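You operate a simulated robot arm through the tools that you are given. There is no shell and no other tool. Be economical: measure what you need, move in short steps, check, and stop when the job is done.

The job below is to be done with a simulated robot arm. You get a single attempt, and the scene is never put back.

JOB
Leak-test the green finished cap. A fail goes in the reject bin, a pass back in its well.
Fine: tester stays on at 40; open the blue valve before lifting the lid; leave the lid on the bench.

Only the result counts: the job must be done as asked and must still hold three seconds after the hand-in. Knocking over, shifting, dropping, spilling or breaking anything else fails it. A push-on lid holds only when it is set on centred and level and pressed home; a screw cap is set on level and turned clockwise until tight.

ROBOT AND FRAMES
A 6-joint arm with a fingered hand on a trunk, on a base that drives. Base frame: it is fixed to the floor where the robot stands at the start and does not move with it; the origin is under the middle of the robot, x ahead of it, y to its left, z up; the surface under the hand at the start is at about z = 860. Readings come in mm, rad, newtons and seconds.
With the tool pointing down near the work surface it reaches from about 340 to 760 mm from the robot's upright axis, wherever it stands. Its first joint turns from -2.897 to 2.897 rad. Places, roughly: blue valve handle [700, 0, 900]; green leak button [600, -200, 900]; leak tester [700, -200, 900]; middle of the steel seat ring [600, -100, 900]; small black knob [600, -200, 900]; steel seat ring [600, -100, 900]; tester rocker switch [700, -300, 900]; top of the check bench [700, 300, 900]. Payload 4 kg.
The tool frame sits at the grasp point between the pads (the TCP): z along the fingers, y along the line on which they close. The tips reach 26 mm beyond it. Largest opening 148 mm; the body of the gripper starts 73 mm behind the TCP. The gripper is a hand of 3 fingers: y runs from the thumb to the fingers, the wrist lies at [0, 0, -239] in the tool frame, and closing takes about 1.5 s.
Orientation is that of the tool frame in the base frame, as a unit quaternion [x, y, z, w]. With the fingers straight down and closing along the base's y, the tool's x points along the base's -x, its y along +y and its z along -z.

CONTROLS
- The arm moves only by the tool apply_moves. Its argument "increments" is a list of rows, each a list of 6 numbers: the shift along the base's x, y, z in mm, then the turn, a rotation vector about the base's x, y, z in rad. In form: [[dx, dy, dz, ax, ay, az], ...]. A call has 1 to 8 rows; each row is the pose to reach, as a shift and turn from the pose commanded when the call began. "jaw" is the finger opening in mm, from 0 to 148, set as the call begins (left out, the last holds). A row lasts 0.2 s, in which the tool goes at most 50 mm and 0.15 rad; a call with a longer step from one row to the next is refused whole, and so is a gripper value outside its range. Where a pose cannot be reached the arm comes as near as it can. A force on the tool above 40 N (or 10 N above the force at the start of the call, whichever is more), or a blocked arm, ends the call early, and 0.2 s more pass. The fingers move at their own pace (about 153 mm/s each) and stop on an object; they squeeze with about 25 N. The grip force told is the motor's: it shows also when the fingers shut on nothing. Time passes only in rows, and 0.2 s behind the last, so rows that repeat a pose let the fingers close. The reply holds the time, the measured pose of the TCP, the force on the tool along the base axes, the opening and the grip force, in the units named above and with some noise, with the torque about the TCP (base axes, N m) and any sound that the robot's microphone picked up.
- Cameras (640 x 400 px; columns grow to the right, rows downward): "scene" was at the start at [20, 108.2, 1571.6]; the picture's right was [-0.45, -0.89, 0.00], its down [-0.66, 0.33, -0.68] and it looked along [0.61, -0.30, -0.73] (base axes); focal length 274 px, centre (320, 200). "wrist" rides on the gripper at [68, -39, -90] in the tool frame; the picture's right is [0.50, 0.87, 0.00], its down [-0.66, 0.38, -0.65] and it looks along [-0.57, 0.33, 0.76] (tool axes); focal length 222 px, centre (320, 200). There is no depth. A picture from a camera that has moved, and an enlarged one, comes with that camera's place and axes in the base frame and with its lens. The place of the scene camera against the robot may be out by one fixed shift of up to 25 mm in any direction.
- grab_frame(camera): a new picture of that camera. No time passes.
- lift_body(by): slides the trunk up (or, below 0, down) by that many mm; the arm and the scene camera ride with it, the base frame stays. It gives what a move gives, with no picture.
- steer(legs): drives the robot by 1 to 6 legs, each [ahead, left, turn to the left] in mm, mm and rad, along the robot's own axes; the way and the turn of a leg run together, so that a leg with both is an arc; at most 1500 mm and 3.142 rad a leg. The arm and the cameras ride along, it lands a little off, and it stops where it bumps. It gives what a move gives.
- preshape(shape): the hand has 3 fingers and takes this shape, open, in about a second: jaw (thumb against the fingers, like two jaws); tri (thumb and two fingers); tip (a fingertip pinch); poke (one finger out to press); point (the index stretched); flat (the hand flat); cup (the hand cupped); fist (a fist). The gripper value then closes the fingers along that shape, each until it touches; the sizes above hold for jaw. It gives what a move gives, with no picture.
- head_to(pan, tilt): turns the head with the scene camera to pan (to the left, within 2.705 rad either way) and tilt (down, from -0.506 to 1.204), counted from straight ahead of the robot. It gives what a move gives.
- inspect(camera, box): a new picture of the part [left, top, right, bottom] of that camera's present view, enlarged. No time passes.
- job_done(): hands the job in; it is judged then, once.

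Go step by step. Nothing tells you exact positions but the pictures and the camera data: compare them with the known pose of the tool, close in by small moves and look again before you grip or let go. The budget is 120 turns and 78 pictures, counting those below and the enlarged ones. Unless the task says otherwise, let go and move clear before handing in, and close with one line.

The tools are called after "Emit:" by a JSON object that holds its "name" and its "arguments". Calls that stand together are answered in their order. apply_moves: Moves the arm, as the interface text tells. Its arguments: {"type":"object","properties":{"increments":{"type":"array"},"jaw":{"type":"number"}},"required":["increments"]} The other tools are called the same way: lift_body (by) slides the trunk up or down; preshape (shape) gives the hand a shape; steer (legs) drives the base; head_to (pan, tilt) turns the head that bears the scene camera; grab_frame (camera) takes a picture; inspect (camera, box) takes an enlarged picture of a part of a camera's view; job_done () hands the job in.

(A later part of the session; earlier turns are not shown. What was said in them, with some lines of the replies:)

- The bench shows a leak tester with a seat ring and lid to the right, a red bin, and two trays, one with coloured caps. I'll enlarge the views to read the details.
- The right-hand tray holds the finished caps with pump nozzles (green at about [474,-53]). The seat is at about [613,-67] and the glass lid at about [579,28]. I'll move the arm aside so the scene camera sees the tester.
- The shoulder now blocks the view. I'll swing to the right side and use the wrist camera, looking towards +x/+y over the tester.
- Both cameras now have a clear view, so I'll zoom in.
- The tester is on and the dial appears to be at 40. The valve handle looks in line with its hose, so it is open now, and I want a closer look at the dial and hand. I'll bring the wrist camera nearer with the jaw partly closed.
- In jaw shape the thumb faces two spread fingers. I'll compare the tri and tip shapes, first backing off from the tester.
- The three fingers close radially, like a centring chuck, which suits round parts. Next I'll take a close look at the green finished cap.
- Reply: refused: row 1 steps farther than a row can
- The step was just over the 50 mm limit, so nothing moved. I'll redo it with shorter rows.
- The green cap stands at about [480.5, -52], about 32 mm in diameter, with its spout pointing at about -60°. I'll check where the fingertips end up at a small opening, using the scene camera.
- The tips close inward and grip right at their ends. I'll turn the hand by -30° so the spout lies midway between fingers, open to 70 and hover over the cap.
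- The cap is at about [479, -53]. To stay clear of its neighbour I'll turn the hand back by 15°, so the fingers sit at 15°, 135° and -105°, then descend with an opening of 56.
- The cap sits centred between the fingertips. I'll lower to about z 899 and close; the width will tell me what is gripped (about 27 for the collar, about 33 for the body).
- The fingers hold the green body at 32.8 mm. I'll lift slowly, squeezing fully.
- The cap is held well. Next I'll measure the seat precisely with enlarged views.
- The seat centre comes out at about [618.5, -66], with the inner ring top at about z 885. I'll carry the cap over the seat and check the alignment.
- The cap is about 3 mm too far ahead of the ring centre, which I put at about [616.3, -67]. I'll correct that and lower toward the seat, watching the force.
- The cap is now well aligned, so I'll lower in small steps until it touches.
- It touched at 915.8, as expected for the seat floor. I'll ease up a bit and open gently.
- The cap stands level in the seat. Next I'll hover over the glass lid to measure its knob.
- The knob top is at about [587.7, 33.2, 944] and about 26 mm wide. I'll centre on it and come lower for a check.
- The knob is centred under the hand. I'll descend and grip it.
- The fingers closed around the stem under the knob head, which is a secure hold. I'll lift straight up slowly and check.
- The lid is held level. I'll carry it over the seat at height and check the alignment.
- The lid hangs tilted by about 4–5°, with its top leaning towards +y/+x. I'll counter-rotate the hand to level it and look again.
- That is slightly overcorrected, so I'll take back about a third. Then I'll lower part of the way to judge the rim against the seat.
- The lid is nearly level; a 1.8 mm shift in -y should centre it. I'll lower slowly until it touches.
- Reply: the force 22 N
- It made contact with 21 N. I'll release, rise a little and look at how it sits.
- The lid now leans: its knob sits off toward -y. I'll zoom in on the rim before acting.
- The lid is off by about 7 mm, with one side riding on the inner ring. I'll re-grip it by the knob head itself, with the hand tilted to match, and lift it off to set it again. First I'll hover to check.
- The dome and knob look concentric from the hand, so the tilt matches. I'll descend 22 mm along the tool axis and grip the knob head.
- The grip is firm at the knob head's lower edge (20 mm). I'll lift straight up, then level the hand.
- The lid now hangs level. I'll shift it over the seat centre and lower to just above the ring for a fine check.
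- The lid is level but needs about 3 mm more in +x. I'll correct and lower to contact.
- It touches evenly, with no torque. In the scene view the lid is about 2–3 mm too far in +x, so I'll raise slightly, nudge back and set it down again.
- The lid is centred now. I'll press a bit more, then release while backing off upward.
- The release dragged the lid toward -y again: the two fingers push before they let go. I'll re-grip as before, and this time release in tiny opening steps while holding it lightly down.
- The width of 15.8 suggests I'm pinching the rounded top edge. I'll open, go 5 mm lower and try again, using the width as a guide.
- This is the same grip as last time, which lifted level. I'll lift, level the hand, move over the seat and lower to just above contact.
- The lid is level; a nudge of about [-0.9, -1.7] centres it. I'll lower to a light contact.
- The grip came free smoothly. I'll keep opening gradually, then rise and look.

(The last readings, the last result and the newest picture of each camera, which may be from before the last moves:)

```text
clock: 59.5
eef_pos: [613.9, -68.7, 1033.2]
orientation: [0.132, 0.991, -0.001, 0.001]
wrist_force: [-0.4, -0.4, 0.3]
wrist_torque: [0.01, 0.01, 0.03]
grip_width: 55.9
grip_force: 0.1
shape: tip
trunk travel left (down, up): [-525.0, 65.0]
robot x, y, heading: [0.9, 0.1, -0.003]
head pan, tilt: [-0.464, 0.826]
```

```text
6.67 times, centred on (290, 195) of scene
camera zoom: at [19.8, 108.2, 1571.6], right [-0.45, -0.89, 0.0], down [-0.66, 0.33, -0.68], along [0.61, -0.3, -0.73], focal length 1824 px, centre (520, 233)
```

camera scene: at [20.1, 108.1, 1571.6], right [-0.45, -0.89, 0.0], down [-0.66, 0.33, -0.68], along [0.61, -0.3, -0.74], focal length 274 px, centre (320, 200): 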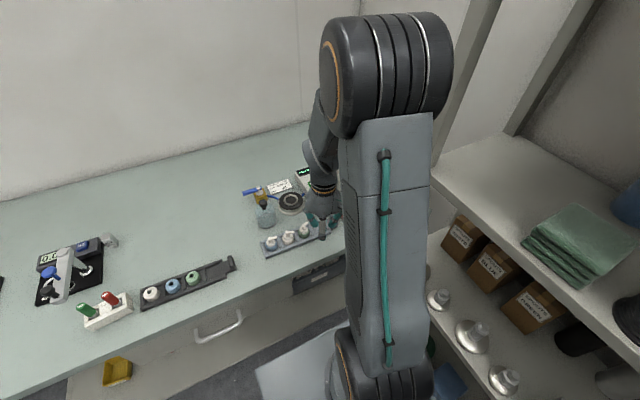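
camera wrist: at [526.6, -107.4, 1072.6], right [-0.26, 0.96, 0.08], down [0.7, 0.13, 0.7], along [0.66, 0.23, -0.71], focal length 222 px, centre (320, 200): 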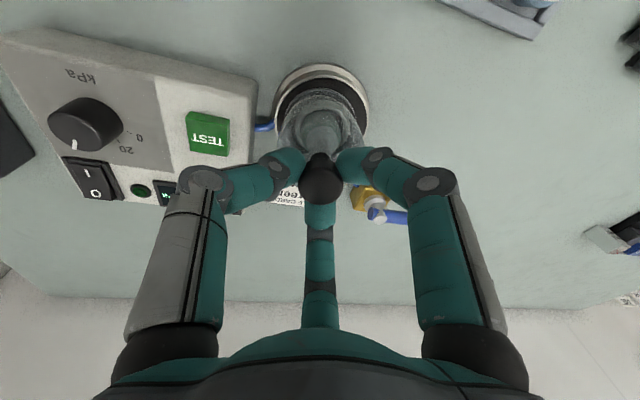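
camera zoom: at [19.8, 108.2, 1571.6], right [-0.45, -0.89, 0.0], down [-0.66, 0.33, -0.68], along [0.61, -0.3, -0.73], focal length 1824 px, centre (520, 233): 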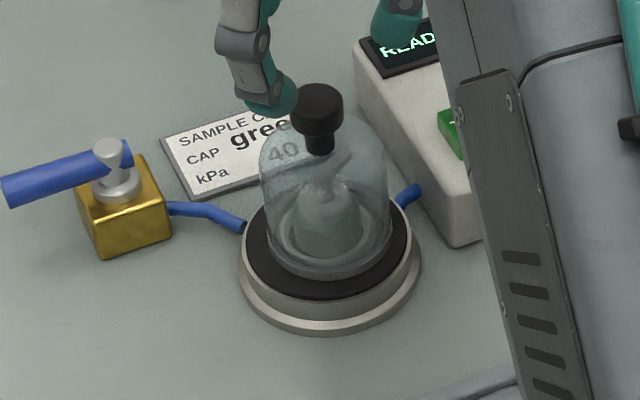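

The lid now sits centred and level. I'll close the fingers and press gently on top of the knob to seat it.

Emit:
{"name": "apply_moves", "arguments": {"increments": [[1, 0.5, 5, 0, 0, 0], [1, 0.5, 5, 0, 0, 0], [1, 0.5, 5, 0, 0, 0], [1, 0.5, -15, 0, 0, 0], [1, 0.5, -35, 0, 0, 0]], "jaw": 0}}

Emit:
{"name": "apply_moves", "arguments": {"increments": [[0, 0, -3, 0, 0, 0], [0, 0, -6, 0, 0, 0], [0, 0, -9, 0, 0, 0], [0, 0, -12, 0, 0, 0]]}}

```text
clock: 60.8
eef_pos: [619.1, -67.3, 1006.3]
orientation: [0.132, 0.991, 0.001, 0.01]
wrist_force: [0.0, 0.6, 22.0]
wrist_torque: [0.01, 0.07, 0.02]
grip_width: 0.0
grip_force: 25.0
shape: tip
trunk travel left (down, up): [-525.0, 65.0]
robot x, y, heading: [1.5, -2.6, 0.002]
head pan, tilt: [-0.464, 0.826]
stopped in row 5: the force on the tool passed its limit at 45 N (the readings are from after the stop); the commanded pose is now the measured one
```

```text
clock: 61.2
eef_pos: [621.5, -65.9, 1007.6]
orientation: [0.131, 0.991, 0.0, 0.013]
wrist_force: [-2.6, 1.1, 16.7]
wrist_torque: [-0.03, 0.11, -0.01]
grip_width: 0.0
grip_force: 25.3
shape: tip
trunk travel left (down, up): [-525.0, 65.0]
robot x, y, heading: [-1.3, -0.1, 0.001]
head pan, tilt: [-0.464, 0.826]
stopped in row 1: the force on the tool passed its limit at 44 N (the readings are from after the stop); the commanded pose is now the measured one
```

Contact came higher than expected, because the closed tips reach further, and the press hit about 45 N. I'll retreat straight up and check the lid.

Emit:
{"name": "apply_moves", "arguments": {"increments": [[0, 0, 10, 0, 0, 0], [0, 0, 40, 0, 0, 0], [0, 0, 60, 0, 0, 0]]}}

Emit:
{"name": "inspect", "arguments": {"camera": "scene", "box": [230, 150, 350, 225]}}

```text
clock: 62.0
eef_pos: [620.8, -69.0, 1062.9]
orientation: [0.13, 0.991, 0.0, 0.01]
wrist_force: [-0.5, 0.3, -0.1]
wrist_torque: [-0.01, -0.02, -0.01]
grip_width: 0.0
grip_force: 25.0
shape: tip
trunk travel left (down, up): [-525.0, 65.0]
robot x, y, heading: [0.8, -0.6, 0.003]
head pan, tilt: [-0.464, 0.826]
```

```text
5.33 times, centred on (290, 188) of scene
camera zoom: at [19.8, 108.2, 1571.5], right [-0.45, -0.89, 0.0], down [-0.66, 0.33, -0.68], along [0.61, -0.3, -0.73], focal length 1459 px, centre (480, 267)
```

zoom: 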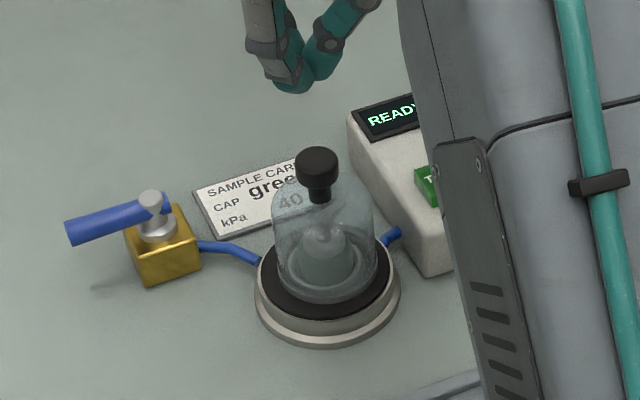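

The lid is sealed. Next I'll close the valve: its pivot is at about [688, 18], with the handle reaching +y to about [686, 75] at z about 908. I'll bring the closed fingertips beside the handle on its -x side.

Emit:
{"name": "apply_moves", "arguments": {"increments": [[9, 43, 0, 0, 0, 0], [18, 86, 0, 0, 0, 0], [26, 128, 0, 0, 0, 0], [26, 128, -40, 0, 0, 0], [26, 128, -85, 0, 0, 0], [26, 128, -131, 0, 0, 0], [26, 128, -131, 0, 0, 0]]}}

Emit:
{"name": "grab_frame", "arguments": {"camera": "wrist"}}

```text
clock: 63.6
eef_pos: [647.7, 60.6, 932.7]
orientation: [0.132, 0.991, 0.0, 0.01]
wrist_force: [-0.4, 0.1, -0.2]
wrist_torque: [-0.02, -0.02, -0.02]
grip_width: 0.0
grip_force: 25.2
shape: tip
trunk travel left (down, up): [-525.0, 65.0]
robot x, y, heading: [-2.0, -1.9, -0.0]
head pan, tilt: [-0.464, 0.826]
```

```text
6 pictures are left
camera wrist: at [570.3, 39.0, 1022.0], right [-0.26, 0.97, -0.01], down [0.72, 0.2, 0.67], along [0.65, 0.17, -0.74], focal length 222 px, centre (320, 200)
```

wrist: 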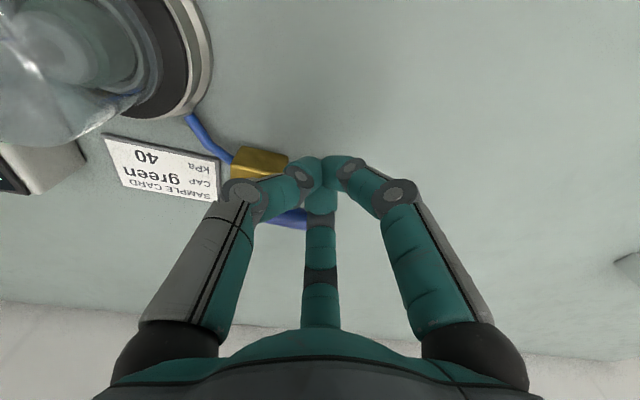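

I'll push the handle clockwise in an arc around the pivot, watching the force.

Emit:
{"name": "apply_moves", "arguments": {"increments": [[10, 0, 0, 0, 0, 0], [20, 2, 0, 0, 0, 0], [30, 5, 0, 0, 0, 0], [40, 6.5, 0, 0, 0, 0], [50, 5, 0, 0, 0, 0], [58, 2, 0, 0, 0, 0], [66, -2, 0, 0, 0, 0]]}}

```text
clock: 65.2
eef_pos: [713.6, 57.1, 933.0]
orientation: [0.131, 0.991, 0.0, 0.011]
wrist_force: [-0.2, 0.9, 0.0]
wrist_torque: [0.04, -0.03, 0.02]
grip_width: 0.0
grip_force: 24.9
shape: tip
trunk travel left (down, up): [-525.0, 65.0]
robot x, y, heading: [0.1, 0.9, -0.002]
head pan, tilt: [-0.464, 0.826]
```

Emit:
{"name": "apply_moves", "arguments": {"increments": [[8, -5, 0, 0, 0, 0], [15, -11, 0, 0, 0, 0], [18, -18, 0, 0, 0, 0], [19, -24, 0, 0, 0, 0], [19, -29, 0, 0, 0, 0]]}}

Emit:
{"name": "inspect", "arguments": {"camera": "scene", "box": [230, 150, 350, 225]}}

```text
clock: 66.4
eef_pos: [733.4, 33.5, 934.7]
orientation: [0.13, 0.991, 0.001, 0.011]
wrist_force: [-1.9, 18.9, 2.8]
wrist_torque: [0.38, 0.04, 0.03]
grip_width: 0.1
grip_force: 24.7
shape: tip
trunk travel left (down, up): [-525.0, 65.0]
robot x, y, heading: [0.8, 0.4, 0.006]
head pan, tilt: [-0.464, 0.826]
```

```text
5.33 times, centred on (290, 188) of scene
camera zoom: at [19.4, 110.7, 1571.5], right [-0.45, -0.9, 0.0], down [-0.66, 0.33, -0.68], along [0.61, -0.3, -0.73], focal length 1459 px, centre (480, 267)
```

zoom: 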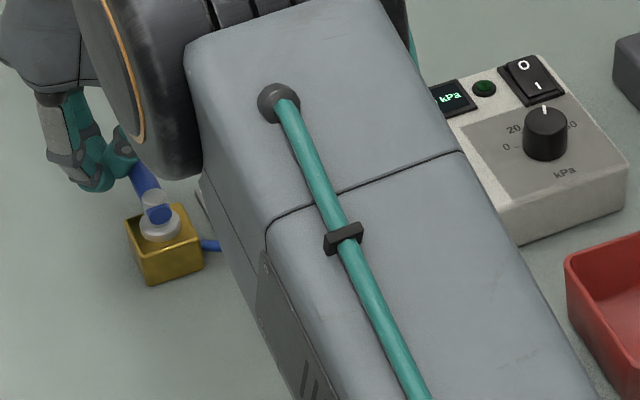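

The handle now points away (+x) and hit its stop, so the valve is closed. I'll back off, rise and go over to the green TEST button at about [625.5, -154, 914].

Emit:
{"name": "apply_moves", "arguments": {"increments": [[0, 15, 0, 0, 0, 0], [0, 25, 15, 0, 0, 0], [0, 25, 55, 0, 0, 0], [0, 25, 95, 0, 0, 0], [0, 25, 137, 0, 0, 0], [-30, -10, 137, 0, 0, 0], [-55, -50, 137, 0, 0, 0]]}}

Emit:
{"name": "apply_moves", "arguments": {"increments": [[-10, -45, 0, 0, 0, 0], [-25, -90, 0, 0, 0, 0], [-40, -125, 0, 0, 0, 0], [-52, -137, 0, 0, 0, 0], [-52, -137, -40, 0, 0, 0], [-52, -137, -80, 0, 0, 0], [-52, -137, -100, 0, 0, 0]]}}

```text
clock: 68.0
eef_pos: [678.8, -22.9, 1068.1]
orientation: [0.13, 0.991, -0.001, 0.011]
wrist_force: [-0.3, -0.7, 0.2]
wrist_torque: [-0.05, -0.02, 0.01]
grip_width: 0.1
grip_force: 25.0
shape: tip
trunk travel left (down, up): [-525.0, 65.0]
robot x, y, heading: [-0.6, -2.1, 0.002]
head pan, tilt: [-0.464, 0.826]
```

```text
clock: 69.6
eef_pos: [626.0, -160.7, 966.9]
orientation: [0.131, 0.991, 0.0, 0.011]
wrist_force: [-0.9, -1.1, -0.4]
wrist_torque: [-0.01, -0.01, -0.01]
grip_width: 0.2
grip_force: 24.8
shape: tip
trunk travel left (down, up): [-525.0, 65.0]
robot x, y, heading: [2.0, 1.5, 0.002]
head pan, tilt: [-0.464, 0.826]
```

Emit:
{"name": "apply_moves", "arguments": {"increments": [[0, 6, 0, 0, 0, 0], [0, 6, -3, 0, 0, 0], [0, 6, -6, 0, 0, 0], [0, 6, -9, 0, 0, 0]]}}

```text
clock: 70.6
eef_pos: [626.0, -152.6, 959.2]
orientation: [0.131, 0.991, 0.0, 0.011]
wrist_force: [0.3, 0.1, 0.3]
wrist_torque: [-0.01, 0.02, -0.03]
grip_width: 0.0
grip_force: 25.2
shape: tip
trunk travel left (down, up): [-525.0, 65.0]
robot x, y, heading: [-2.3, 0.0, 0.003]
head pan, tilt: [-0.464, 0.826]
```

Emit:
{"name": "apply_moves", "arguments": {"increments": [[0, 0, -3, 0, 0, 0], [0, 0, -6, 0, 0, 0], [0, 0, -8, 0, 0, 0]]}}

```text
clock: 71.4
eef_pos: [626.4, -151.0, 952.4]
orientation: [0.13, 0.991, 0.0, 0.011]
wrist_force: [0.3, 0.0, 0.1]
wrist_torque: [-0.01, -0.03, 0.01]
grip_width: 0.2
grip_force: 25.2
shape: tip
trunk travel left (down, up): [-525.0, 65.0]
robot x, y, heading: [3.0, 2.3, -0.003]
head pan, tilt: [-0.464, 0.826]
```

Emit:
{"name": "apply_moves", "arguments": {"increments": [[0, 0, -3, 0, 0, 0], [0, 0, -6, 0, 0, 0], [0, 0, -8, 0, 0, 0]]}}

```text
clock: 72.2
eef_pos: [626.6, -152.3, 944.7]
orientation: [0.131, 0.991, 0.0, 0.011]
wrist_force: [0.3, -0.3, 1.5]
wrist_torque: [-0.02, 0.02, 0.04]
grip_width: 0.0
grip_force: 25.0
shape: tip
trunk travel left (down, up): [-525.0, 65.0]
robot x, y, heading: [1.3, 0.7, -0.002]
head pan, tilt: [-0.464, 0.826]
```

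Emit:
{"name": "apply_moves", "arguments": {"increments": [[0, 0, -1.5, 0, 0, 0], [0, 0, -3, 0, 0, 0], [0, 0, -4, 0, 0, 0]]}}

```text
clock: 73.0
eef_pos: [626.2, -153.2, 940.5]
orientation: [0.131, 0.991, 0.0, 0.012]
wrist_force: [1.5, 1.6, 5.8]
wrist_torque: [0.04, -0.02, 0.03]
grip_width: 0.1
grip_force: 25.2
shape: tip
trunk travel left (down, up): [-525.0, 65.0]
robot x, y, heading: [0.2, 0.5, -0.002]
head pan, tilt: [-0.464, 0.826]
heard: click
```

The click means TEST is pressed. I'll lift off and move to where the wrist camera sees the display, waiting while the test runs.

Emit:
{"name": "apply_moves", "arguments": {"increments": [[0, 0, 10, 0, 0, 0], [0, 0, 50, 0, 0, 0], [0, 0, 90, 0, 0, 0], [0, 0, 130, 0, 0, 0], [0, 45, 130, 0, 0, 0], [-10, 90, 130, 0, 0, 0], [-20, 135, 125, 0, 0, 0], [-30, 180, 118, 0, 0, 0]]}}

Emit:
{"name": "apply_moves", "arguments": {"increments": [[0, 0, 0, 0, 0, 0], [0, 0, 0, 0, 0, 0], [0, 0, 0, 0, 0, 0], [0, 0, 0, 0, 0, 0], [0, 0, 0, 0, 0, 0], [0, 0, 0, 0, 0, 0], [0, 0, 0, 0, 0, 0], [0, 0, 0, 0, 0, 0]]}}

Emit:
{"name": "apply_moves", "arguments": {"increments": [[0, 0, 0, 0, 0, 0], [0, 0, 0, 0, 0, 0], [0, 0, 0, 0, 0, 0], [0, 0, 0, 0, 0, 0], [0, 0, 0, 0, 0, 0], [0, 0, 0, 0, 0, 0], [0, 0, 0, 0, 0, 0], [0, 0, 0, 0, 0, 0]]}}

Emit:
{"name": "apply_moves", "arguments": {"increments": [[0, 0, 0, 0, 0, 0], [0, 0, 0, 0, 0, 0], [0, 0, 0, 0, 0, 0], [0, 0, 0, 0, 0, 0], [0, 0, 0, 0, 0, 0], [0, 0, 0, 0, 0, 0], [0, 0, 0, 0, 0, 0], [0, 0, 0, 0, 0, 0]]}}

```text
clock: 74.8
eef_pos: [593.4, 30.2, 1060.9]
orientation: [0.132, 0.991, 0.001, 0.012]
wrist_force: [0.2, -0.2, 0.3]
wrist_torque: [-0.02, -0.03, 0.01]
grip_width: 0.2
grip_force: 24.6
shape: tip
trunk travel left (down, up): [-525.0, 65.0]
robot x, y, heading: [-0.7, -0.4, 0.0]
head pan, tilt: [-0.464, 0.826]
```

```text
clock: 76.6
eef_pos: [593.2, 27.9, 1061.1]
orientation: [0.131, 0.991, 0.0, 0.011]
wrist_force: [0.4, 0.1, 0.1]
wrist_torque: [-0.01, -0.02, -0.01]
grip_width: 0.0
grip_force: 25.1
shape: tip
trunk travel left (down, up): [-525.0, 65.0]
robot x, y, heading: [-0.1, 0.5, -0.001]
head pan, tilt: [-0.464, 0.826]
```

```text
clock: 78.4
eef_pos: [594.2, 29.2, 1060.9]
orientation: [0.131, 0.991, 0.001, 0.011]
wrist_force: [-0.5, 0.1, -0.2]
wrist_torque: [0.02, -0.02, 0.01]
grip_width: 0.4
grip_force: 24.9
shape: tip
trunk travel left (down, up): [-525.0, 65.0]
robot x, y, heading: [-1.1, 1.5, 0.008]
head pan, tilt: [-0.464, 0.826]
```

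```text
clock: 80.2
eef_pos: [594.3, 29.3, 1060.4]
orientation: [0.132, 0.991, 0.001, 0.011]
wrist_force: [-0.9, 0.0, 0.4]
wrist_torque: [0.02, -0.01, 0.02]
grip_width: 0.0
grip_force: 24.6
shape: tip
trunk travel left (down, up): [-525.0, 65.0]
robot x, y, heading: [-1.5, 0.7, -0.005]
head pan, tilt: [-0.464, 0.826]
```

Emit:
{"name": "inspect", "arguments": {"camera": "wrist", "box": [90, 70, 280, 190]}}

```text
3.33 times, centred on (185, 130) of wrist
camera zoom: at [515.8, 8.7, 1148.5], right [-0.26, 0.97, -0.01], down [0.72, 0.2, 0.67], along [0.65, 0.17, -0.74], focal length 740 px, centre (770, 433)
```

zoom: 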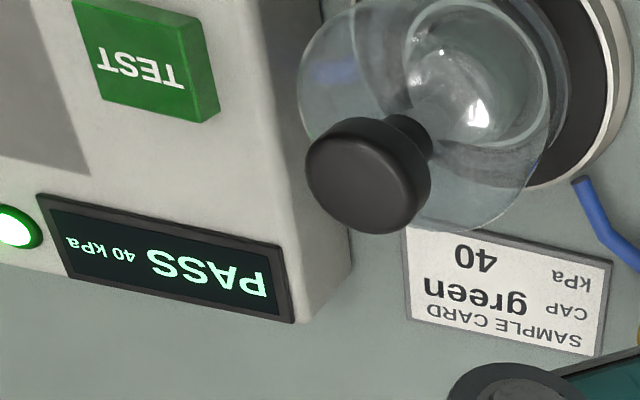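

The display shows PASS at 40 kPa. Next I'll open the valve by pushing the handle from its -y side back to +y.

Emit:
{"name": "apply_moves", "arguments": {"increments": [[45, -18, 0, 0, 0, 0], [90, -36, 0, 0, 0, 0], [136, -56, 0, 0, 0, 0], [136, -56, -45, 0, 0, 0], [136, -56, -90, 0, 0, 0], [136, -56, -127, 0, 0, 0], [136, -56, -127, 0, 0, 0]]}}

Emit:
{"name": "apply_moves", "arguments": {"increments": [[2, 10, 0, 0, 0, 0], [4, 20, 0, 0, 0, 0], [7, 32, 0, 0, 0, 0], [7, 43, 0, 0, 0, 0], [4, 56, 0, 0, 0, 0], [0, 67, 0, 0, 0, 0], [-8, 77, 0, 0, 0, 0], [-17, 86, 0, 0, 0, 0]]}}

Emit:
{"name": "apply_moves", "arguments": {"increments": [[-3, 0, 0, 0, 0, 0], [-6, 0, 0, 0, 0, 0], [-9, 0, 0, 0, 0, 0]]}}

```text
refused: row 3 steps farther than a row can; nothing moved
```

```text
clock: 82.0
eef_pos: [579.7, 116.0, 1058.6]
orientation: [0.13, 0.991, 0.0, 0.011]
wrist_force: [0.0, -0.4, 0.2]
wrist_torque: [0.04, 0.0, 0.0]
grip_width: 0.1
grip_force: 25.2
shape: tip
trunk travel left (down, up): [-525.0, 65.0]
robot x, y, heading: [-2.9, -1.8, 0.002]
head pan, tilt: [-0.464, 0.826]
```

```text
clock: 82.8
eef_pos: [569.2, 114.4, 1060.2]
orientation: [0.13, 0.991, 0.0, 0.011]
wrist_force: [-0.1, 0.1, -0.4]
wrist_torque: [0.02, 0.01, 0.0]
grip_width: 0.0
grip_force: 24.9
shape: tip
trunk travel left (down, up): [-525.0, 65.0]
robot x, y, heading: [0.5, 3.1, -0.0]
head pan, tilt: [-0.464, 0.826]
```

The first call was refused, and the later ones moved harmlessly at height. I'll redo the approach one call at a time.

Emit:
{"name": "apply_moves", "arguments": {"increments": [[32, -28, 0, 0, 0, 0], [64, -56, 0, 0, 0, 0], [97, -84, 0, 0, 0, 0], [129, -112, 0, 0, 0, 0], [161, -141, 0, 0, 0, 0], [161, -141, -45, 0, 0, 0], [161, -141, -90, 0, 0, 0], [161, -141, -127, 0, 0, 0]]}}

```text
clock: 84.6
eef_pos: [727.5, -26.7, 929.6]
orientation: [0.131, 0.991, 0.0, 0.011]
wrist_force: [0.1, -0.1, -0.2]
wrist_torque: [0.02, -0.01, -0.02]
grip_width: 0.1
grip_force: 25.1
shape: tip
trunk travel left (down, up): [-525.0, 65.0]
robot x, y, heading: [-0.2, 1.7, -0.002]
head pan, tilt: [-0.464, 0.826]
```

Emit:
{"name": "apply_moves", "arguments": {"increments": [[2, 10, 2, 0, 0, 0], [4, 20, 2, 0, 0, 0], [8, 32, 2, 0, 0, 0], [8, 43, 2, 0, 0, 0], [6, 56, 2, 0, 0, 0], [2, 67, 2, 0, 0, 0], [-6, 77, 2, 0, 0, 0], [-15, 85, 2, 0, 0, 0]]}}

```text
clock: 86.4
eef_pos: [715.3, 59.2, 934.3]
orientation: [0.13, 0.991, 0.0, 0.012]
wrist_force: [1.4, 0.5, 1.4]
wrist_torque: [0.02, 0.0, 0.0]
grip_width: 0.0
grip_force: 25.5
shape: tip
trunk travel left (down, up): [-525.0, 65.0]
robot x, y, heading: [-3.1, 2.7, 0.002]
head pan, tilt: [-0.464, 0.826]
```

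Emit:
{"name": "apply_moves", "arguments": {"increments": [[-4, 0, 0, 0, 0, 0], [-8, 0, 0, 0, 0, 0], [-12, 0, 0, 0, 0, 0]]}}

```text
clock: 87.2
eef_pos: [705.5, 58.4, 935.6]
orientation: [0.132, 0.991, 0.0, 0.013]
wrist_force: [14.0, 0.0, 5.7]
wrist_torque: [0.06, -0.26, -0.14]
grip_width: 0.2
grip_force: 24.9
shape: tip
trunk travel left (down, up): [-525.0, 65.0]
robot x, y, heading: [1.2, -0.9, 0.001]
head pan, tilt: [-0.464, 0.826]
```

Emit:
{"name": "apply_moves", "arguments": {"increments": [[-1.5, 0, 0, 0, 0, 0], [-3, 0, 0, 0, 0, 0]]}}

```text
clock: 87.8
eef_pos: [704.7, 56.9, 935.9]
orientation: [0.13, 0.991, 0.0, 0.013]
wrist_force: [30.1, -1.7, 4.9]
wrist_torque: [-0.02, -0.54, -0.02]
grip_width: 0.2
grip_force: 24.7
shape: tip
trunk travel left (down, up): [-525.0, 65.0]
robot x, y, heading: [4.2, 2.6, 0.004]
head pan, tilt: [-0.464, 0.826]
```

The valve is at its open stop. I'll back off, rise, and hover over the lid knob with the hand open and yaw/tilt as before.

Emit:
{"name": "apply_moves", "arguments": {"increments": [[10, 2, 0, 0, 0, 0], [15, 5, 20, 0, 0, 0], [15, 5, 65, 0, 0, 0], [15, 5, 110, 0, 0, 0], [15, 5, 140, 0, 0, 0], [-10, -30, 140, 0, 0, 0], [-35, -65, 140, 0, 0, 0], [-60, -95, 140, 0, 0, 0]]}}

Emit:
{"name": "apply_moves", "arguments": {"increments": [[-10, -10, 0, 0.0, -0.01, 0], [-27, -26, 0, -0.006, -0.02, 0], [-27, -26, 0, -0.006, -0.02, 0], [-27, -26, 0, -0.006, -0.02, 0]], "jaw": 60}}

```text
clock: 89.6
eef_pos: [639.9, -38.5, 1071.4]
orientation: [0.131, 0.991, 0.0, 0.01]
wrist_force: [-0.3, 0.2, 0.6]
wrist_torque: [0.02, -0.02, 0.04]
grip_width: 0.2
grip_force: 24.8
shape: tip
trunk travel left (down, up): [-525.0, 65.0]
robot x, y, heading: [1.0, 0.0, -0.003]
head pan, tilt: [-0.464, 0.826]
```

```text
clock: 90.6
eef_pos: [612.5, -62.8, 1073.6]
orientation: [0.131, 0.991, -0.001, 0.02]
wrist_force: [0.6, 0.2, 0.8]
wrist_torque: [-0.01, 0.0, 0.01]
grip_width: 59.7
grip_force: 0.0
shape: tip
trunk travel left (down, up): [-525.0, 65.0]
robot x, y, heading: [-2.2, 1.0, -0.005]
head pan, tilt: [-0.464, 0.826]
```

I turned the small tilt the wrong way. I'll fix it (+0.04 about y) while lowering to the hover height.

Emit:
{"name": "apply_moves", "arguments": {"increments": [[2, -2, -20, 0, 0.02, 0], [3.5, -4.7, -45, 0, 0.04, 0], [3.5, -4.7, -65, 0, 0.04, 0], [3.5, -4.7, -65, 0, 0.04, 0]]}}

Emit:
{"name": "inspect", "arguments": {"camera": "wrist", "box": [240, 80, 400, 240]}}

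```text
clock: 91.6
eef_pos: [616.8, -67.5, 1010.6]
orientation: [0.132, 0.991, -0.004, 0.001]
wrist_force: [-0.1, 0.2, -0.1]
wrist_torque: [0.0, -0.03, 0.04]
grip_width: 59.5
grip_force: 0.1
shape: tip
trunk travel left (down, up): [-525.0, 65.0]
robot x, y, heading: [0.6, 1.5, 0.001]
head pan, tilt: [-0.464, 0.826]
```

```text
2.50 times, centred on (320, 160) of wrist
camera zoom: at [540.7, -87.7, 1100.0], right [-0.26, 0.97, -0.01], down [0.73, 0.2, 0.65], along [0.63, 0.16, -0.76], focal length 555 px, centre (320, 300)
```

zoom: 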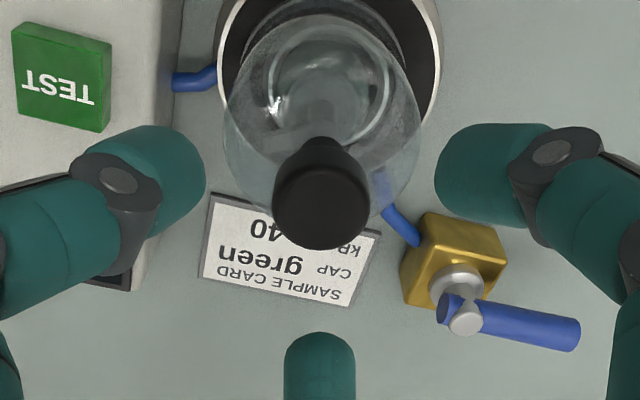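

The valve handle is back in the open position and the knob is centred. I'll descend and grip the knob.

Emit:
{"name": "apply_moves", "arguments": {"increments": [[0.5, 0, -12, 0, 0, 0], [0.5, 0, -24, 0, 0, 0], [0.5, 0, -24, 0, 0, 0]]}}

Emit:
{"name": "apply_moves", "arguments": {"increments": [[0, 0, 0, 0, 0, 0], [0, 0, 0, 0, 0, 0], [0, 0, 0, 0, 0, 0], [0, 0, 0, 0, 0, 0]], "jaw": 8}}

```text
clock: 92.4
eef_pos: [616.5, -66.5, 984.1]
orientation: [0.13, 0.992, -0.004, 0.001]
wrist_force: [0.0, 0.5, -0.4]
wrist_torque: [0.01, 0.02, 0.0]
grip_width: 59.7
grip_force: 0.0
shape: tip
trunk travel left (down, up): [-525.0, 65.0]
robot x, y, heading: [1.7, 1.1, 0.004]
head pan, tilt: [-0.464, 0.826]
```

```text
clock: 93.4
eef_pos: [616.8, -67.0, 982.8]
orientation: [0.13, 0.991, -0.004, 0.001]
wrist_force: [-0.5, 0.3, -0.3]
wrist_torque: [0.02, -0.01, 0.04]
grip_width: 17.4
grip_force: 25.1
shape: tip
trunk travel left (down, up): [-525.0, 65.0]
robot x, y, heading: [-0.1, 0.3, 0.003]
head pan, tilt: [-0.464, 0.826]
```

The grip hooks under the knob head (17 mm). I'll lift straight up clear of the cap, then go to the lid's original spot on the bench.

Emit:
{"name": "apply_moves", "arguments": {"increments": [[0, 0, 3, 0, 0, 0], [0, 0, 10, 0, 0, 0], [0, 0, 25, 0, 0, 0], [0, 0, 45, 0, 0, 0], [0, 0, 72, 0, 0, 0], [0, 0, 72, 0, 0, 0]]}}

Emit:
{"name": "apply_moves", "arguments": {"increments": [[-7, 25, 0, 0, 0, 0], [-14, 50, 0, 0, 0, 0], [-21, 75, 0, 0, 0, 0], [-29.3, 100, 0, 0, 0, 0], [-29.3, 100, -30, 0, 0, 0], [-29.3, 100, -60, 0, 0, 0], [-29.3, 100, -80, 0, 0, 0], [-29.3, 100, -80, 0, 0, 0]]}}

Emit:
{"name": "inspect", "arguments": {"camera": "scene", "box": [235, 170, 335, 235]}}

```text
clock: 94.8
eef_pos: [618.1, -66.7, 1058.3]
orientation: [0.13, 0.992, -0.003, 0.001]
wrist_force: [0.7, 0.2, -0.9]
wrist_torque: [-0.03, 0.03, -0.01]
grip_width: 17.4
grip_force: 24.9
shape: tip
trunk travel left (down, up): [-525.0, 65.0]
robot x, y, heading: [-2.8, 0.5, 0.002]
head pan, tilt: [-0.464, 0.826]
```

```text
clock: 96.6
eef_pos: [588.1, 32.1, 977.3]
orientation: [0.131, 0.991, -0.004, 0.001]
wrist_force: [0.3, -0.2, -0.3]
wrist_torque: [-0.03, -0.01, -0.02]
grip_width: 17.2
grip_force: 24.8
shape: tip
trunk travel left (down, up): [-525.0, 65.0]
robot x, y, heading: [-3.4, -1.2, -0.001]
head pan, tilt: [-0.464, 0.826]
```

```text
6.15 times, centred on (285, 202) of scene
camera zoom: at [20.1, 108.2, 1571.6], right [-0.45, -0.89, 0.0], down [-0.66, 0.33, -0.68], along [0.61, -0.3, -0.74], focal length 1684 px, centre (535, 185)
```

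zoom: 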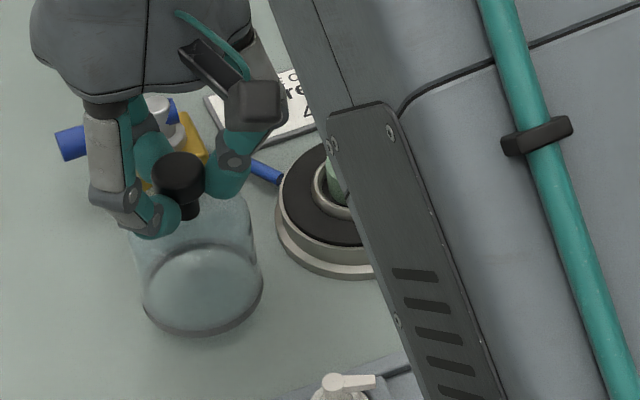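

The lid hangs level above its spot. I'll lower it gently to the bench.

Emit:
{"name": "apply_moves", "arguments": {"increments": [[0, 0, -4, 0, 0, 0], [0, 0, -8, 0, 0, 0], [0, 0, -11, 0, 0, 0], [0, 0, -13, 0, 0, 0]]}}

```text
clock: 97.6
eef_pos: [588.4, 33.6, 965.2]
orientation: [0.131, 0.991, -0.003, 0.002]
wrist_force: [0.2, 0.5, 0.4]
wrist_torque: [-0.01, 0.01, 0.0]
grip_width: 17.0
grip_force: 25.2
shape: tip
trunk travel left (down, up): [-525.0, 65.0]
robot x, y, heading: [-1.5, 4.9, 0.004]
head pan, tilt: [-0.464, 0.826]
```

Emit:
{"name": "apply_moves", "arguments": {"increments": [[0, 0, -1.5, 0, 0, 0], [0, 0, -3, 0, 0, 0]]}}

```text
clock: 98.2
eef_pos: [590.0, 32.0, 961.3]
orientation: [0.131, 0.991, -0.004, 0.001]
wrist_force: [0.6, -0.3, -1.5]
wrist_torque: [0.01, 0.04, -0.02]
grip_width: 17.3
grip_force: 24.9
shape: tip
trunk travel left (down, up): [-525.0, 65.0]
robot x, y, heading: [-2.4, -1.0, 0.003]
head pan, tilt: [-0.464, 0.826]
```

Emit:
{"name": "apply_moves", "arguments": {"increments": [[0, 0, -1, 0, 0, 0], [0, 0, -2, 0, 0, 0]]}}

```text
clock: 98.8
eef_pos: [589.7, 32.8, 959.8]
orientation: [0.131, 0.991, -0.003, 0.001]
wrist_force: [-0.1, 0.4, 0.2]
wrist_torque: [0.01, -0.03, -0.03]
grip_width: 17.4
grip_force: 25.0
shape: tip
trunk travel left (down, up): [-525.0, 65.0]
robot x, y, heading: [-0.2, 4.0, 0.002]
head pan, tilt: [-0.464, 0.826]
```

Emit:
{"name": "apply_moves", "arguments": {"increments": [[0, 0, -1, 0, 0, 0], [0, 0, -2, 0, 0, 0]]}}

```text
clock: 99.4
eef_pos: [589.0, 31.9, 958.2]
orientation: [0.131, 0.991, -0.005, 0.003]
wrist_force: [1.0, 0.2, 9.1]
wrist_torque: [-0.01, 0.01, 0.0]
grip_width: 17.4
grip_force: 25.2
shape: tip
trunk travel left (down, up): [-525.0, 65.0]
robot x, y, heading: [1.3, -1.3, -0.0]
head pan, tilt: [-0.464, 0.826]
```

The lid is on the bench (9 N). I'll release it in small opening steps.

Emit:
{"name": "apply_moves", "arguments": {"increments": [[0, 0, 0, 0, 0, 0], [0, 0, 0, 0, 0, 0]], "jaw": 16.8}}

Emit:
{"name": "apply_moves", "arguments": {"increments": [[0, 0, 0, 0, 0, 0], [0, 0, 0, 0, 0, 0]], "jaw": 18.2}}

Emit:
{"name": "apply_moves", "arguments": {"increments": [[0, 0, 0, 0, 0, 0], [0, 0, 0, 0, 0, 0]], "jaw": 20}}

Emit:
{"name": "apply_moves", "arguments": {"increments": [[0, 0, 0, 0, 0, 0], [0, 0, 0, 0, 0, 0]], "jaw": 24}}

Emit:
{"name": "apply_moves", "arguments": {"increments": [[0, 0, 0, 0, 0, 0], [0, 0, 0, 0, 0, 0]], "jaw": 34}}

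Emit:
{"name": "apply_moves", "arguments": {"increments": [[0, 0, 0, 0, 0, 0], [0, 0, 2, 0, 0, 0], [0, 0, 15, 0, 0, 0], [0, 0, 60, 0, 0, 0], [0, 0, 85, 0, 0, 0]], "jaw": 60}}

```text
clock: 100.0
eef_pos: [588.1, 31.8, 955.7]
orientation: [0.131, 0.991, -0.004, 0.0]
wrist_force: [-0.4, 1.0, -0.2]
wrist_torque: [0.0, -0.04, 0.01]
grip_width: 18.0
grip_force: 0.0
shape: tip
trunk travel left (down, up): [-525.0, 65.0]
robot x, y, heading: [0.1, 3.8, -0.001]
head pan, tilt: [-0.464, 0.826]
```

```text
clock: 100.6
eef_pos: [588.6, 32.7, 957.6]
orientation: [0.13, 0.992, -0.004, 0.001]
wrist_force: [0.1, 1.3, 0.0]
wrist_torque: [0.01, 0.01, -0.02]
grip_width: 18.5
grip_force: 0.0
shape: tip
trunk travel left (down, up): [-525.0, 65.0]
robot x, y, heading: [-0.2, 4.5, 0.003]
head pan, tilt: [-0.464, 0.826]
```

```text
clock: 101.2
eef_pos: [588.9, 32.8, 956.6]
orientation: [0.131, 0.991, -0.004, 0.001]
wrist_force: [-0.1, -0.3, -0.4]
wrist_torque: [-0.01, -0.03, 0.01]
grip_width: 20.1
grip_force: 0.2
shape: tip
trunk travel left (down, up): [-525.0, 65.0]
robot x, y, heading: [-1.2, 1.1, 0.004]
head pan, tilt: [-0.464, 0.826]
```

```text
clock: 101.8
eef_pos: [588.7, 31.7, 956.9]
orientation: [0.131, 0.991, -0.003, 0.001]
wrist_force: [-0.5, -0.8, -0.7]
wrist_torque: [0.02, 0.01, -0.04]
grip_width: 23.5
grip_force: 0.1
shape: tip
trunk travel left (down, up): [-525.0, 65.0]
robot x, y, heading: [-0.0, 3.2, -0.002]
head pan, tilt: [-0.464, 0.826]
```

```text
clock: 102.4
eef_pos: [589.5, 31.8, 957.0]
orientation: [0.131, 0.991, -0.003, 0.002]
wrist_force: [-0.4, -0.3, 0.7]
wrist_torque: [0.0, 0.03, 0.03]
grip_width: 33.7
grip_force: 0.0
shape: tip
trunk travel left (down, up): [-525.0, 65.0]
robot x, y, heading: [1.0, -1.8, 0.002]
head pan, tilt: [-0.464, 0.826]
```

```text
clock: 103.6
eef_pos: [587.8, 33.6, 1043.4]
orientation: [0.131, 0.991, -0.004, 0.001]
wrist_force: [0.5, -0.2, 0.0]
wrist_torque: [0.01, -0.02, 0.01]
grip_width: 59.4
grip_force: 0.2
shape: tip
trunk travel left (down, up): [-525.0, 65.0]
robot x, y, heading: [-0.9, 1.4, -0.0]
head pan, tilt: [-0.464, 0.826]
```

The lid is back on the bench. I'll return to the cap at the seat with the same pose I released it from.

Emit:
{"name": "apply_moves", "arguments": {"increments": [[7, -25, 0, 0, 0, 0], [14, -50, 0, 0, 0, 0], [21, -75, 0, 0, 0, 0], [28, -100, 0, 0, 0, 0], [28, -100, -43, 0, 0, 0], [28, -100, -85, 0, 0, 0], [28, -100, -100, 0, 0, 0], [28, -100, -100, 0, 0, 0]], "jaw": 60}}

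Emit:
{"name": "inspect", "arguments": {"camera": "wrist", "box": [240, 60, 400, 220]}}

```text
clock: 105.4
eef_pos: [616.6, -69.6, 942.8]
orientation: [0.13, 0.991, -0.004, 0.001]
wrist_force: [-0.2, 0.5, 0.4]
wrist_torque: [-0.02, 0.02, 0.01]
grip_width: 59.9
grip_force: 0.0
shape: tip
trunk travel left (down, up): [-525.0, 65.0]
robot x, y, heading: [-1.1, 0.5, 0.002]
head pan, tilt: [-0.464, 0.826]
```

```text
2.50 times, centred on (320, 140) of wrist
camera zoom: at [540.7, -88.1, 1033.2], right [-0.26, 0.97, -0.01], down [0.73, 0.2, 0.65], along [0.63, 0.16, -0.76], focal length 555 px, centre (320, 350)
```

zoom: 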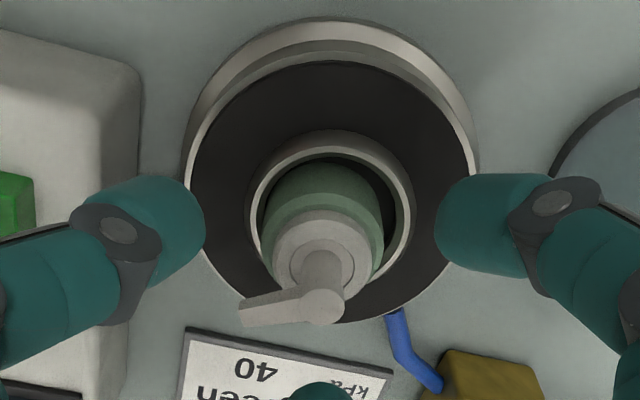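

The cap is upright and centred between the fingers. I'll descend and grip.

Emit:
{"name": "apply_moves", "arguments": {"increments": [[0.7, 1, -10, 0, 0, 0], [0.7, 1, -20, 0, 0, 0], [0.7, 1, -28, 0, 0, 0], [0.7, 1, -28, 0, 0, 0]], "jaw": 54}}

Emit:
{"name": "apply_moves", "arguments": {"increments": [[0, 0, 0, 0, 0, 0], [0, 0, 0, 0, 0, 0], [0, 0, 0, 0, 0, 0], [0, 0, 0, 0, 0, 0]], "jaw": 20}}

```text
clock: 106.4
eef_pos: [618.4, -67.8, 913.4]
orientation: [0.13, 0.991, -0.003, 0.001]
wrist_force: [0.7, -0.3, 0.0]
wrist_torque: [-0.03, -0.02, 0.01]
grip_width: 54.6
grip_force: 0.1
shape: tip
trunk travel left (down, up): [-525.0, 65.0]
robot x, y, heading: [-2.8, -0.8, -0.007]
head pan, tilt: [-0.464, 0.826]
```

```text
clock: 107.4
eef_pos: [618.0, -66.2, 914.7]
orientation: [0.131, 0.991, -0.004, 0.002]
wrist_force: [-1.0, 3.8, 14.4]
wrist_torque: [0.14, 0.04, -0.02]
grip_width: 30.4
grip_force: 10.2
shape: tip
trunk travel left (down, up): [-525.0, 65.0]
robot x, y, heading: [-0.2, 2.3, -0.002]
head pan, tilt: [-0.464, 0.826]
```

The tips seem to press on the ring as they close. I'll open slightly, raise 2 mm and re-grip.

Emit:
{"name": "apply_moves", "arguments": {"increments": [[0, 0, 0, 0, 0, 0], [0, 0, 2, 0, 0, 0], [0, 0, 2, 0, 0, 0]], "jaw": 44}}

Emit:
{"name": "apply_moves", "arguments": {"increments": [[0, 0, 0, 0, 0, 0], [0, 0, 0, 0, 0, 0], [0, 0, 0, 0, 0, 0], [0, 0, 0, 0, 0, 0]], "jaw": 10}}

```text
clock: 108.2
eef_pos: [617.9, -66.6, 915.5]
orientation: [0.13, 0.992, -0.004, 0.001]
wrist_force: [-0.3, -0.1, 0.4]
wrist_torque: [-0.01, 0.01, 0.02]
grip_width: 43.8
grip_force: 0.1
shape: tip
trunk travel left (down, up): [-525.0, 65.0]
robot x, y, heading: [2.3, -0.2, -0.003]
head pan, tilt: [-0.464, 0.826]
```

```text
clock: 109.2
eef_pos: [617.5, -65.2, 916.7]
orientation: [0.131, 0.991, -0.003, 0.001]
wrist_force: [-2.8, 2.4, 4.5]
wrist_torque: [0.11, 0.15, 0.01]
grip_width: 28.7
grip_force: 10.3
shape: tip
trunk travel left (down, up): [-525.0, 65.0]
robot x, y, heading: [-1.5, 3.3, 0.001]
head pan, tilt: [-0.464, 0.826]
```

The fingers are on the bevel above the body. The straight white collar, about 27 mm, is just higher, so I'll raise 3.5 mm and grip there.

Emit:
{"name": "apply_moves", "arguments": {"increments": [[0, 0, 0, 0, 0, 0], [0, 0, 3.5, 0, 0, 0], [0, 0, 3.5, 0, 0, 0]], "jaw": 44}}

Emit:
{"name": "apply_moves", "arguments": {"increments": [[0, 0, 0, 0, 0, 0], [0, 0, 0, 0, 0, 0], [0, 0, 0, 0, 0, 0], [0, 0, 0, 0, 0, 0]], "jaw": 10}}

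```text
clock: 110.0
eef_pos: [615.7, -67.9, 921.3]
orientation: [0.13, 0.992, -0.004, 0.001]
wrist_force: [0.5, -1.0, 0.5]
wrist_torque: [-0.02, 0.03, 0.01]
grip_width: 43.8
grip_force: 0.0
shape: tip
trunk travel left (down, up): [-525.0, 65.0]
robot x, y, heading: [-0.7, -1.7, -0.0]
head pan, tilt: [-0.464, 0.826]
```

```text
clock: 111.0
eef_pos: [617.4, -65.8, 920.8]
orientation: [0.131, 0.991, -0.003, 0.001]
wrist_force: [-0.6, 0.9, 0.9]
wrist_torque: [-0.03, 0.0, -0.02]
grip_width: 29.2
grip_force: 10.1
shape: tip
trunk travel left (down, up): [-525.0, 65.0]
robot x, y, heading: [-3.2, 0.2, -0.001]
head pan, tilt: [-0.464, 0.826]
```

The grip is clean at 29 mm with no residual force. I'll lift slowly and watch the width.

Emit:
{"name": "apply_moves", "arguments": {"increments": [[0, 0, 0, 0, 0, 0], [0, 0, 2, 0, 0, 0], [0, 0, 5, 0, 0, 0], [0, 0, 9, 0, 0, 0], [0, 0, 15, 0, 0, 0]], "jaw": 0}}

```text
clock: 112.2
eef_pos: [616.6, -66.5, 936.1]
orientation: [0.131, 0.991, -0.005, 0.002]
wrist_force: [0.3, 1.6, 0.1]
wrist_torque: [-0.01, 0.02, 0.0]
grip_width: 29.0
grip_force: 10.2
shape: tip
trunk travel left (down, up): [-525.0, 65.0]
robot x, y, heading: [2.8, 1.1, 0.0]
head pan, tilt: [-0.464, 0.826]
```

The cap is held. I'll raise it and carry it back over its well at [478, -53.4].

Emit:
{"name": "apply_moves", "arguments": {"increments": [[0, 0, 20, 0, 0, 0], [0, 0, 40, 0, 0, 0], [-35, 3, 40, 0, 0, 0], [-70, 6, 40, 0, 0, 0], [-105, 9.5, 40, 0, 0, 0], [-138.9, 12.8, 40, 0, 0, 0], [-138.9, 12.8, 20, 0, 0, 0], [-138.9, 12.8, 20, 0, 0, 0]]}}

```text
clock: 114.0
eef_pos: [479.6, -52.6, 954.1]
orientation: [0.131, 0.991, -0.003, 0.001]
wrist_force: [0.3, -0.6, -0.2]
wrist_torque: [0.0, -0.01, 0.0]
grip_width: 29.0
grip_force: 10.3
shape: tip
trunk travel left (down, up): [-525.0, 65.0]
robot x, y, heading: [-0.1, 1.1, -0.0]
head pan, tilt: [-0.464, 0.826]
```

Emit:
{"name": "apply_moves", "arguments": {"increments": [[-0.6, -0.4, -12, 0, 0, 0], [-0.6, -0.4, -24, 0, 0, 0], [-0.6, -0.4, -30, 0, 0, 0], [-0.6, -0.4, -30, 0, 0, 0]]}}

Emit:
{"name": "inspect", "arguments": {"camera": "wrist", "box": [240, 60, 400, 220]}}

```text
clock: 115.0
eef_pos: [477.1, -55.0, 923.7]
orientation: [0.131, 0.991, -0.003, 0.001]
wrist_force: [1.1, -0.7, 0.2]
wrist_torque: [0.04, 0.0, 0.01]
grip_width: 29.1
grip_force: 9.9
shape: tip
trunk travel left (down, up): [-525.0, 65.0]
robot x, y, heading: [-0.2, -2.2, 0.001]
head pan, tilt: [-0.464, 0.826]
```

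```text
2.50 times, centred on (320, 140) of wrist
camera zoom: at [401.9, -74.5, 1014.6], right [-0.26, 0.97, -0.01], down [0.73, 0.2, 0.65], along [0.63, 0.16, -0.76], focal length 555 px, centre (320, 350)
```

zoom: 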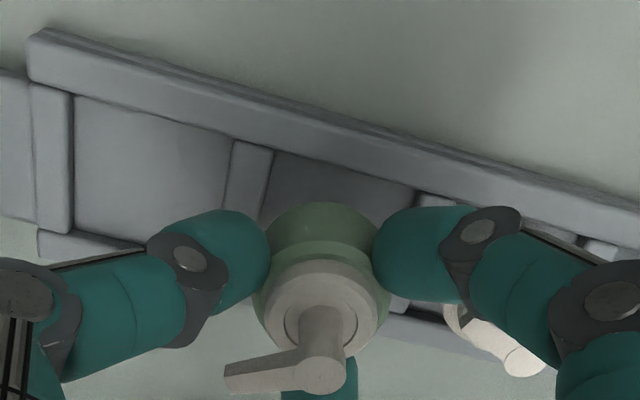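

The cap is upright over its well, in the same pose as when it was picked up. I'll lower in small steps.

Emit:
{"name": "apply_moves", "arguments": {"increments": [[0.5, 0.5, -4, 0, 0, 0], [0.5, 0.5, -8, 0, 0, 0], [0.5, 0.5, -12, 0, 0, 0], [0.5, 0.5, -14, 0, 0, 0]]}}

```text
clock: 116.0
eef_pos: [478.2, -54.4, 911.7]
orientation: [0.131, 0.991, -0.005, 0.001]
wrist_force: [0.2, 1.1, -0.1]
wrist_torque: [0.0, -0.01, -0.03]
grip_width: 28.9
grip_force: 10.5
shape: tip
trunk travel left (down, up): [-525.0, 65.0]
robot x, y, heading: [0.0, 0.4, 0.002]
head pan, tilt: [-0.464, 0.826]
```

Emit:
{"name": "apply_moves", "arguments": {"increments": [[0, 0, -2, 0, 0, 0], [0, 0, -4, 0, 0, 0], [0, 0, -5, 0, 0, 0]]}}

```text
clock: 116.8
eef_pos: [477.7, -53.2, 905.7]
orientation: [0.131, 0.991, -0.004, 0.001]
wrist_force: [0.7, 0.7, 0.8]
wrist_torque: [0.02, -0.03, -0.03]
grip_width: 29.2
grip_force: 10.1
shape: tip
trunk travel left (down, up): [-525.0, 65.0]
robot x, y, heading: [-2.6, 1.4, -0.002]
head pan, tilt: [-0.464, 0.826]
```

Emit:
{"name": "apply_moves", "arguments": {"increments": [[0, 0, -1.5, 0, 0, 0], [0, 0, -3, 0, 0, 0]]}}

```text
clock: 117.4
eef_pos: [477.9, -53.8, 902.9]
orientation: [0.131, 0.991, -0.004, 0.001]
wrist_force: [0.5, -0.5, -0.2]
wrist_torque: [-0.01, -0.03, -0.01]
grip_width: 29.3
grip_force: 10.1
shape: tip
trunk travel left (down, up): [-525.0, 65.0]
robot x, y, heading: [3.4, -3.7, 0.001]
head pan, tilt: [-0.464, 0.826]
```

Emit:
{"name": "apply_moves", "arguments": {"increments": [[0, 0, -1, 0, 0, 0], [0, 0, -2, 0, 0, 0]]}}

```text
clock: 118.0
eef_pos: [478.3, -53.2, 900.1]
orientation: [0.13, 0.992, -0.004, 0.002]
wrist_force: [-0.1, -0.7, 8.7]
wrist_torque: [-0.02, 0.02, 0.03]
grip_width: 29.4
grip_force: 10.1
shape: tip
trunk travel left (down, up): [-525.0, 65.0]
robot x, y, heading: [1.3, 1.1, 0.001]
head pan, tilt: [-0.464, 0.826]
```

Contact is even at 8.7 N, so the cap is on the well floor. I'll release gradually.

Emit:
{"name": "apply_moves", "arguments": {"increments": [[0, 0, 0.3, 0, 0, 0], [0, 0, 0.3, 0, 0, 0]], "jaw": 29}}

Emit:
{"name": "apply_moves", "arguments": {"increments": [[0, 0, 0, 0, 0, 0], [0, 0, 0, 0, 0, 0]], "jaw": 31}}

Emit:
{"name": "apply_moves", "arguments": {"increments": [[0, 0, 0, 0, 0, 0], [0, 0, 0, 0, 0, 0]], "jaw": 35}}

Emit:
{"name": "apply_moves", "arguments": {"increments": [[0, 0, 0, 0, 0, 0], [0, 0, 1, 0, 0, 0], [0, 0, 1, 0, 0, 0]], "jaw": 48}}

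Emit:
{"name": "apply_moves", "arguments": {"increments": [[0, 0, 8, 0, 0, 0], [0, 0, 30, 0, 0, 0], [0, 0, 70, 0, 0, 0], [0, 0, 110, 0, 0, 0]]}}

```text
clock: 118.6
eef_pos: [478.1, -54.4, 898.2]
orientation: [0.131, 0.991, -0.004, 0.001]
wrist_force: [1.1, 0.3, 2.3]
wrist_torque: [0.08, 0.02, 0.02]
grip_width: 30.0
grip_force: 0.0
shape: tip
trunk travel left (down, up): [-525.0, 65.0]
robot x, y, heading: [1.5, -0.3, 0.001]
head pan, tilt: [-0.464, 0.826]
```

```text
clock: 119.2
eef_pos: [479.1, -53.3, 900.2]
orientation: [0.13, 0.991, -0.004, 0.001]
wrist_force: [-0.5, 0.5, 1.0]
wrist_torque: [-0.03, 0.03, 0.0]
grip_width: 31.0
grip_force: 0.1
shape: tip
trunk travel left (down, up): [-525.0, 65.0]
robot x, y, heading: [-1.4, -0.6, 0.001]
head pan, tilt: [-0.464, 0.826]
```

```text
clock: 119.8
eef_pos: [478.3, -53.7, 902.1]
orientation: [0.13, 0.992, -0.004, 0.002]
wrist_force: [0.3, -0.3, 0.2]
wrist_torque: [0.01, -0.01, 0.0]
grip_width: 34.3
grip_force: 0.1
shape: tip
trunk travel left (down, up): [-525.0, 65.0]
robot x, y, heading: [2.2, -4.0, -0.003]
head pan, tilt: [-0.464, 0.826]
```

```text
clock: 120.6
eef_pos: [477.6, -52.8, 901.0]
orientation: [0.13, 0.991, -0.004, 0.002]
wrist_force: [0.2, -0.1, -0.2]
wrist_torque: [-0.02, 0.0, 0.01]
grip_width: 47.5
grip_force: 0.1
shape: tip
trunk travel left (down, up): [-525.0, 65.0]
robot x, y, heading: [1.1, 3.0, 0.001]
head pan, tilt: [-0.464, 0.826]
```

```text
clock: 121.6
eef_pos: [475.5, -57.0, 1012.1]
orientation: [0.131, 0.991, -0.004, 0.001]
wrist_force: [-0.3, 0.6, 0.2]
wrist_torque: [0.0, 0.03, 0.02]
grip_width: 47.8
grip_force: 0.0
shape: tip
trunk travel left (down, up): [-525.0, 65.0]
robot x, y, heading: [-1.8, 1.4, 0.003]
head pan, tilt: [-0.464, 0.826]
```

The hand is clear, and by my count the pictures are used up. The cap came free with no drag, so I'm handing in.

Emit:
{"name": "job_done", "arguments": {}}

```text
The job is handed in.
```

The green finished cap passed the leak test (PASS at 40 kPa) and went back in its well. I opened the valve before lifting the lid, left the lid on the bench, and left the tester on at 40. I had no pictures left to check the cap after letting go; the force readings were normal.
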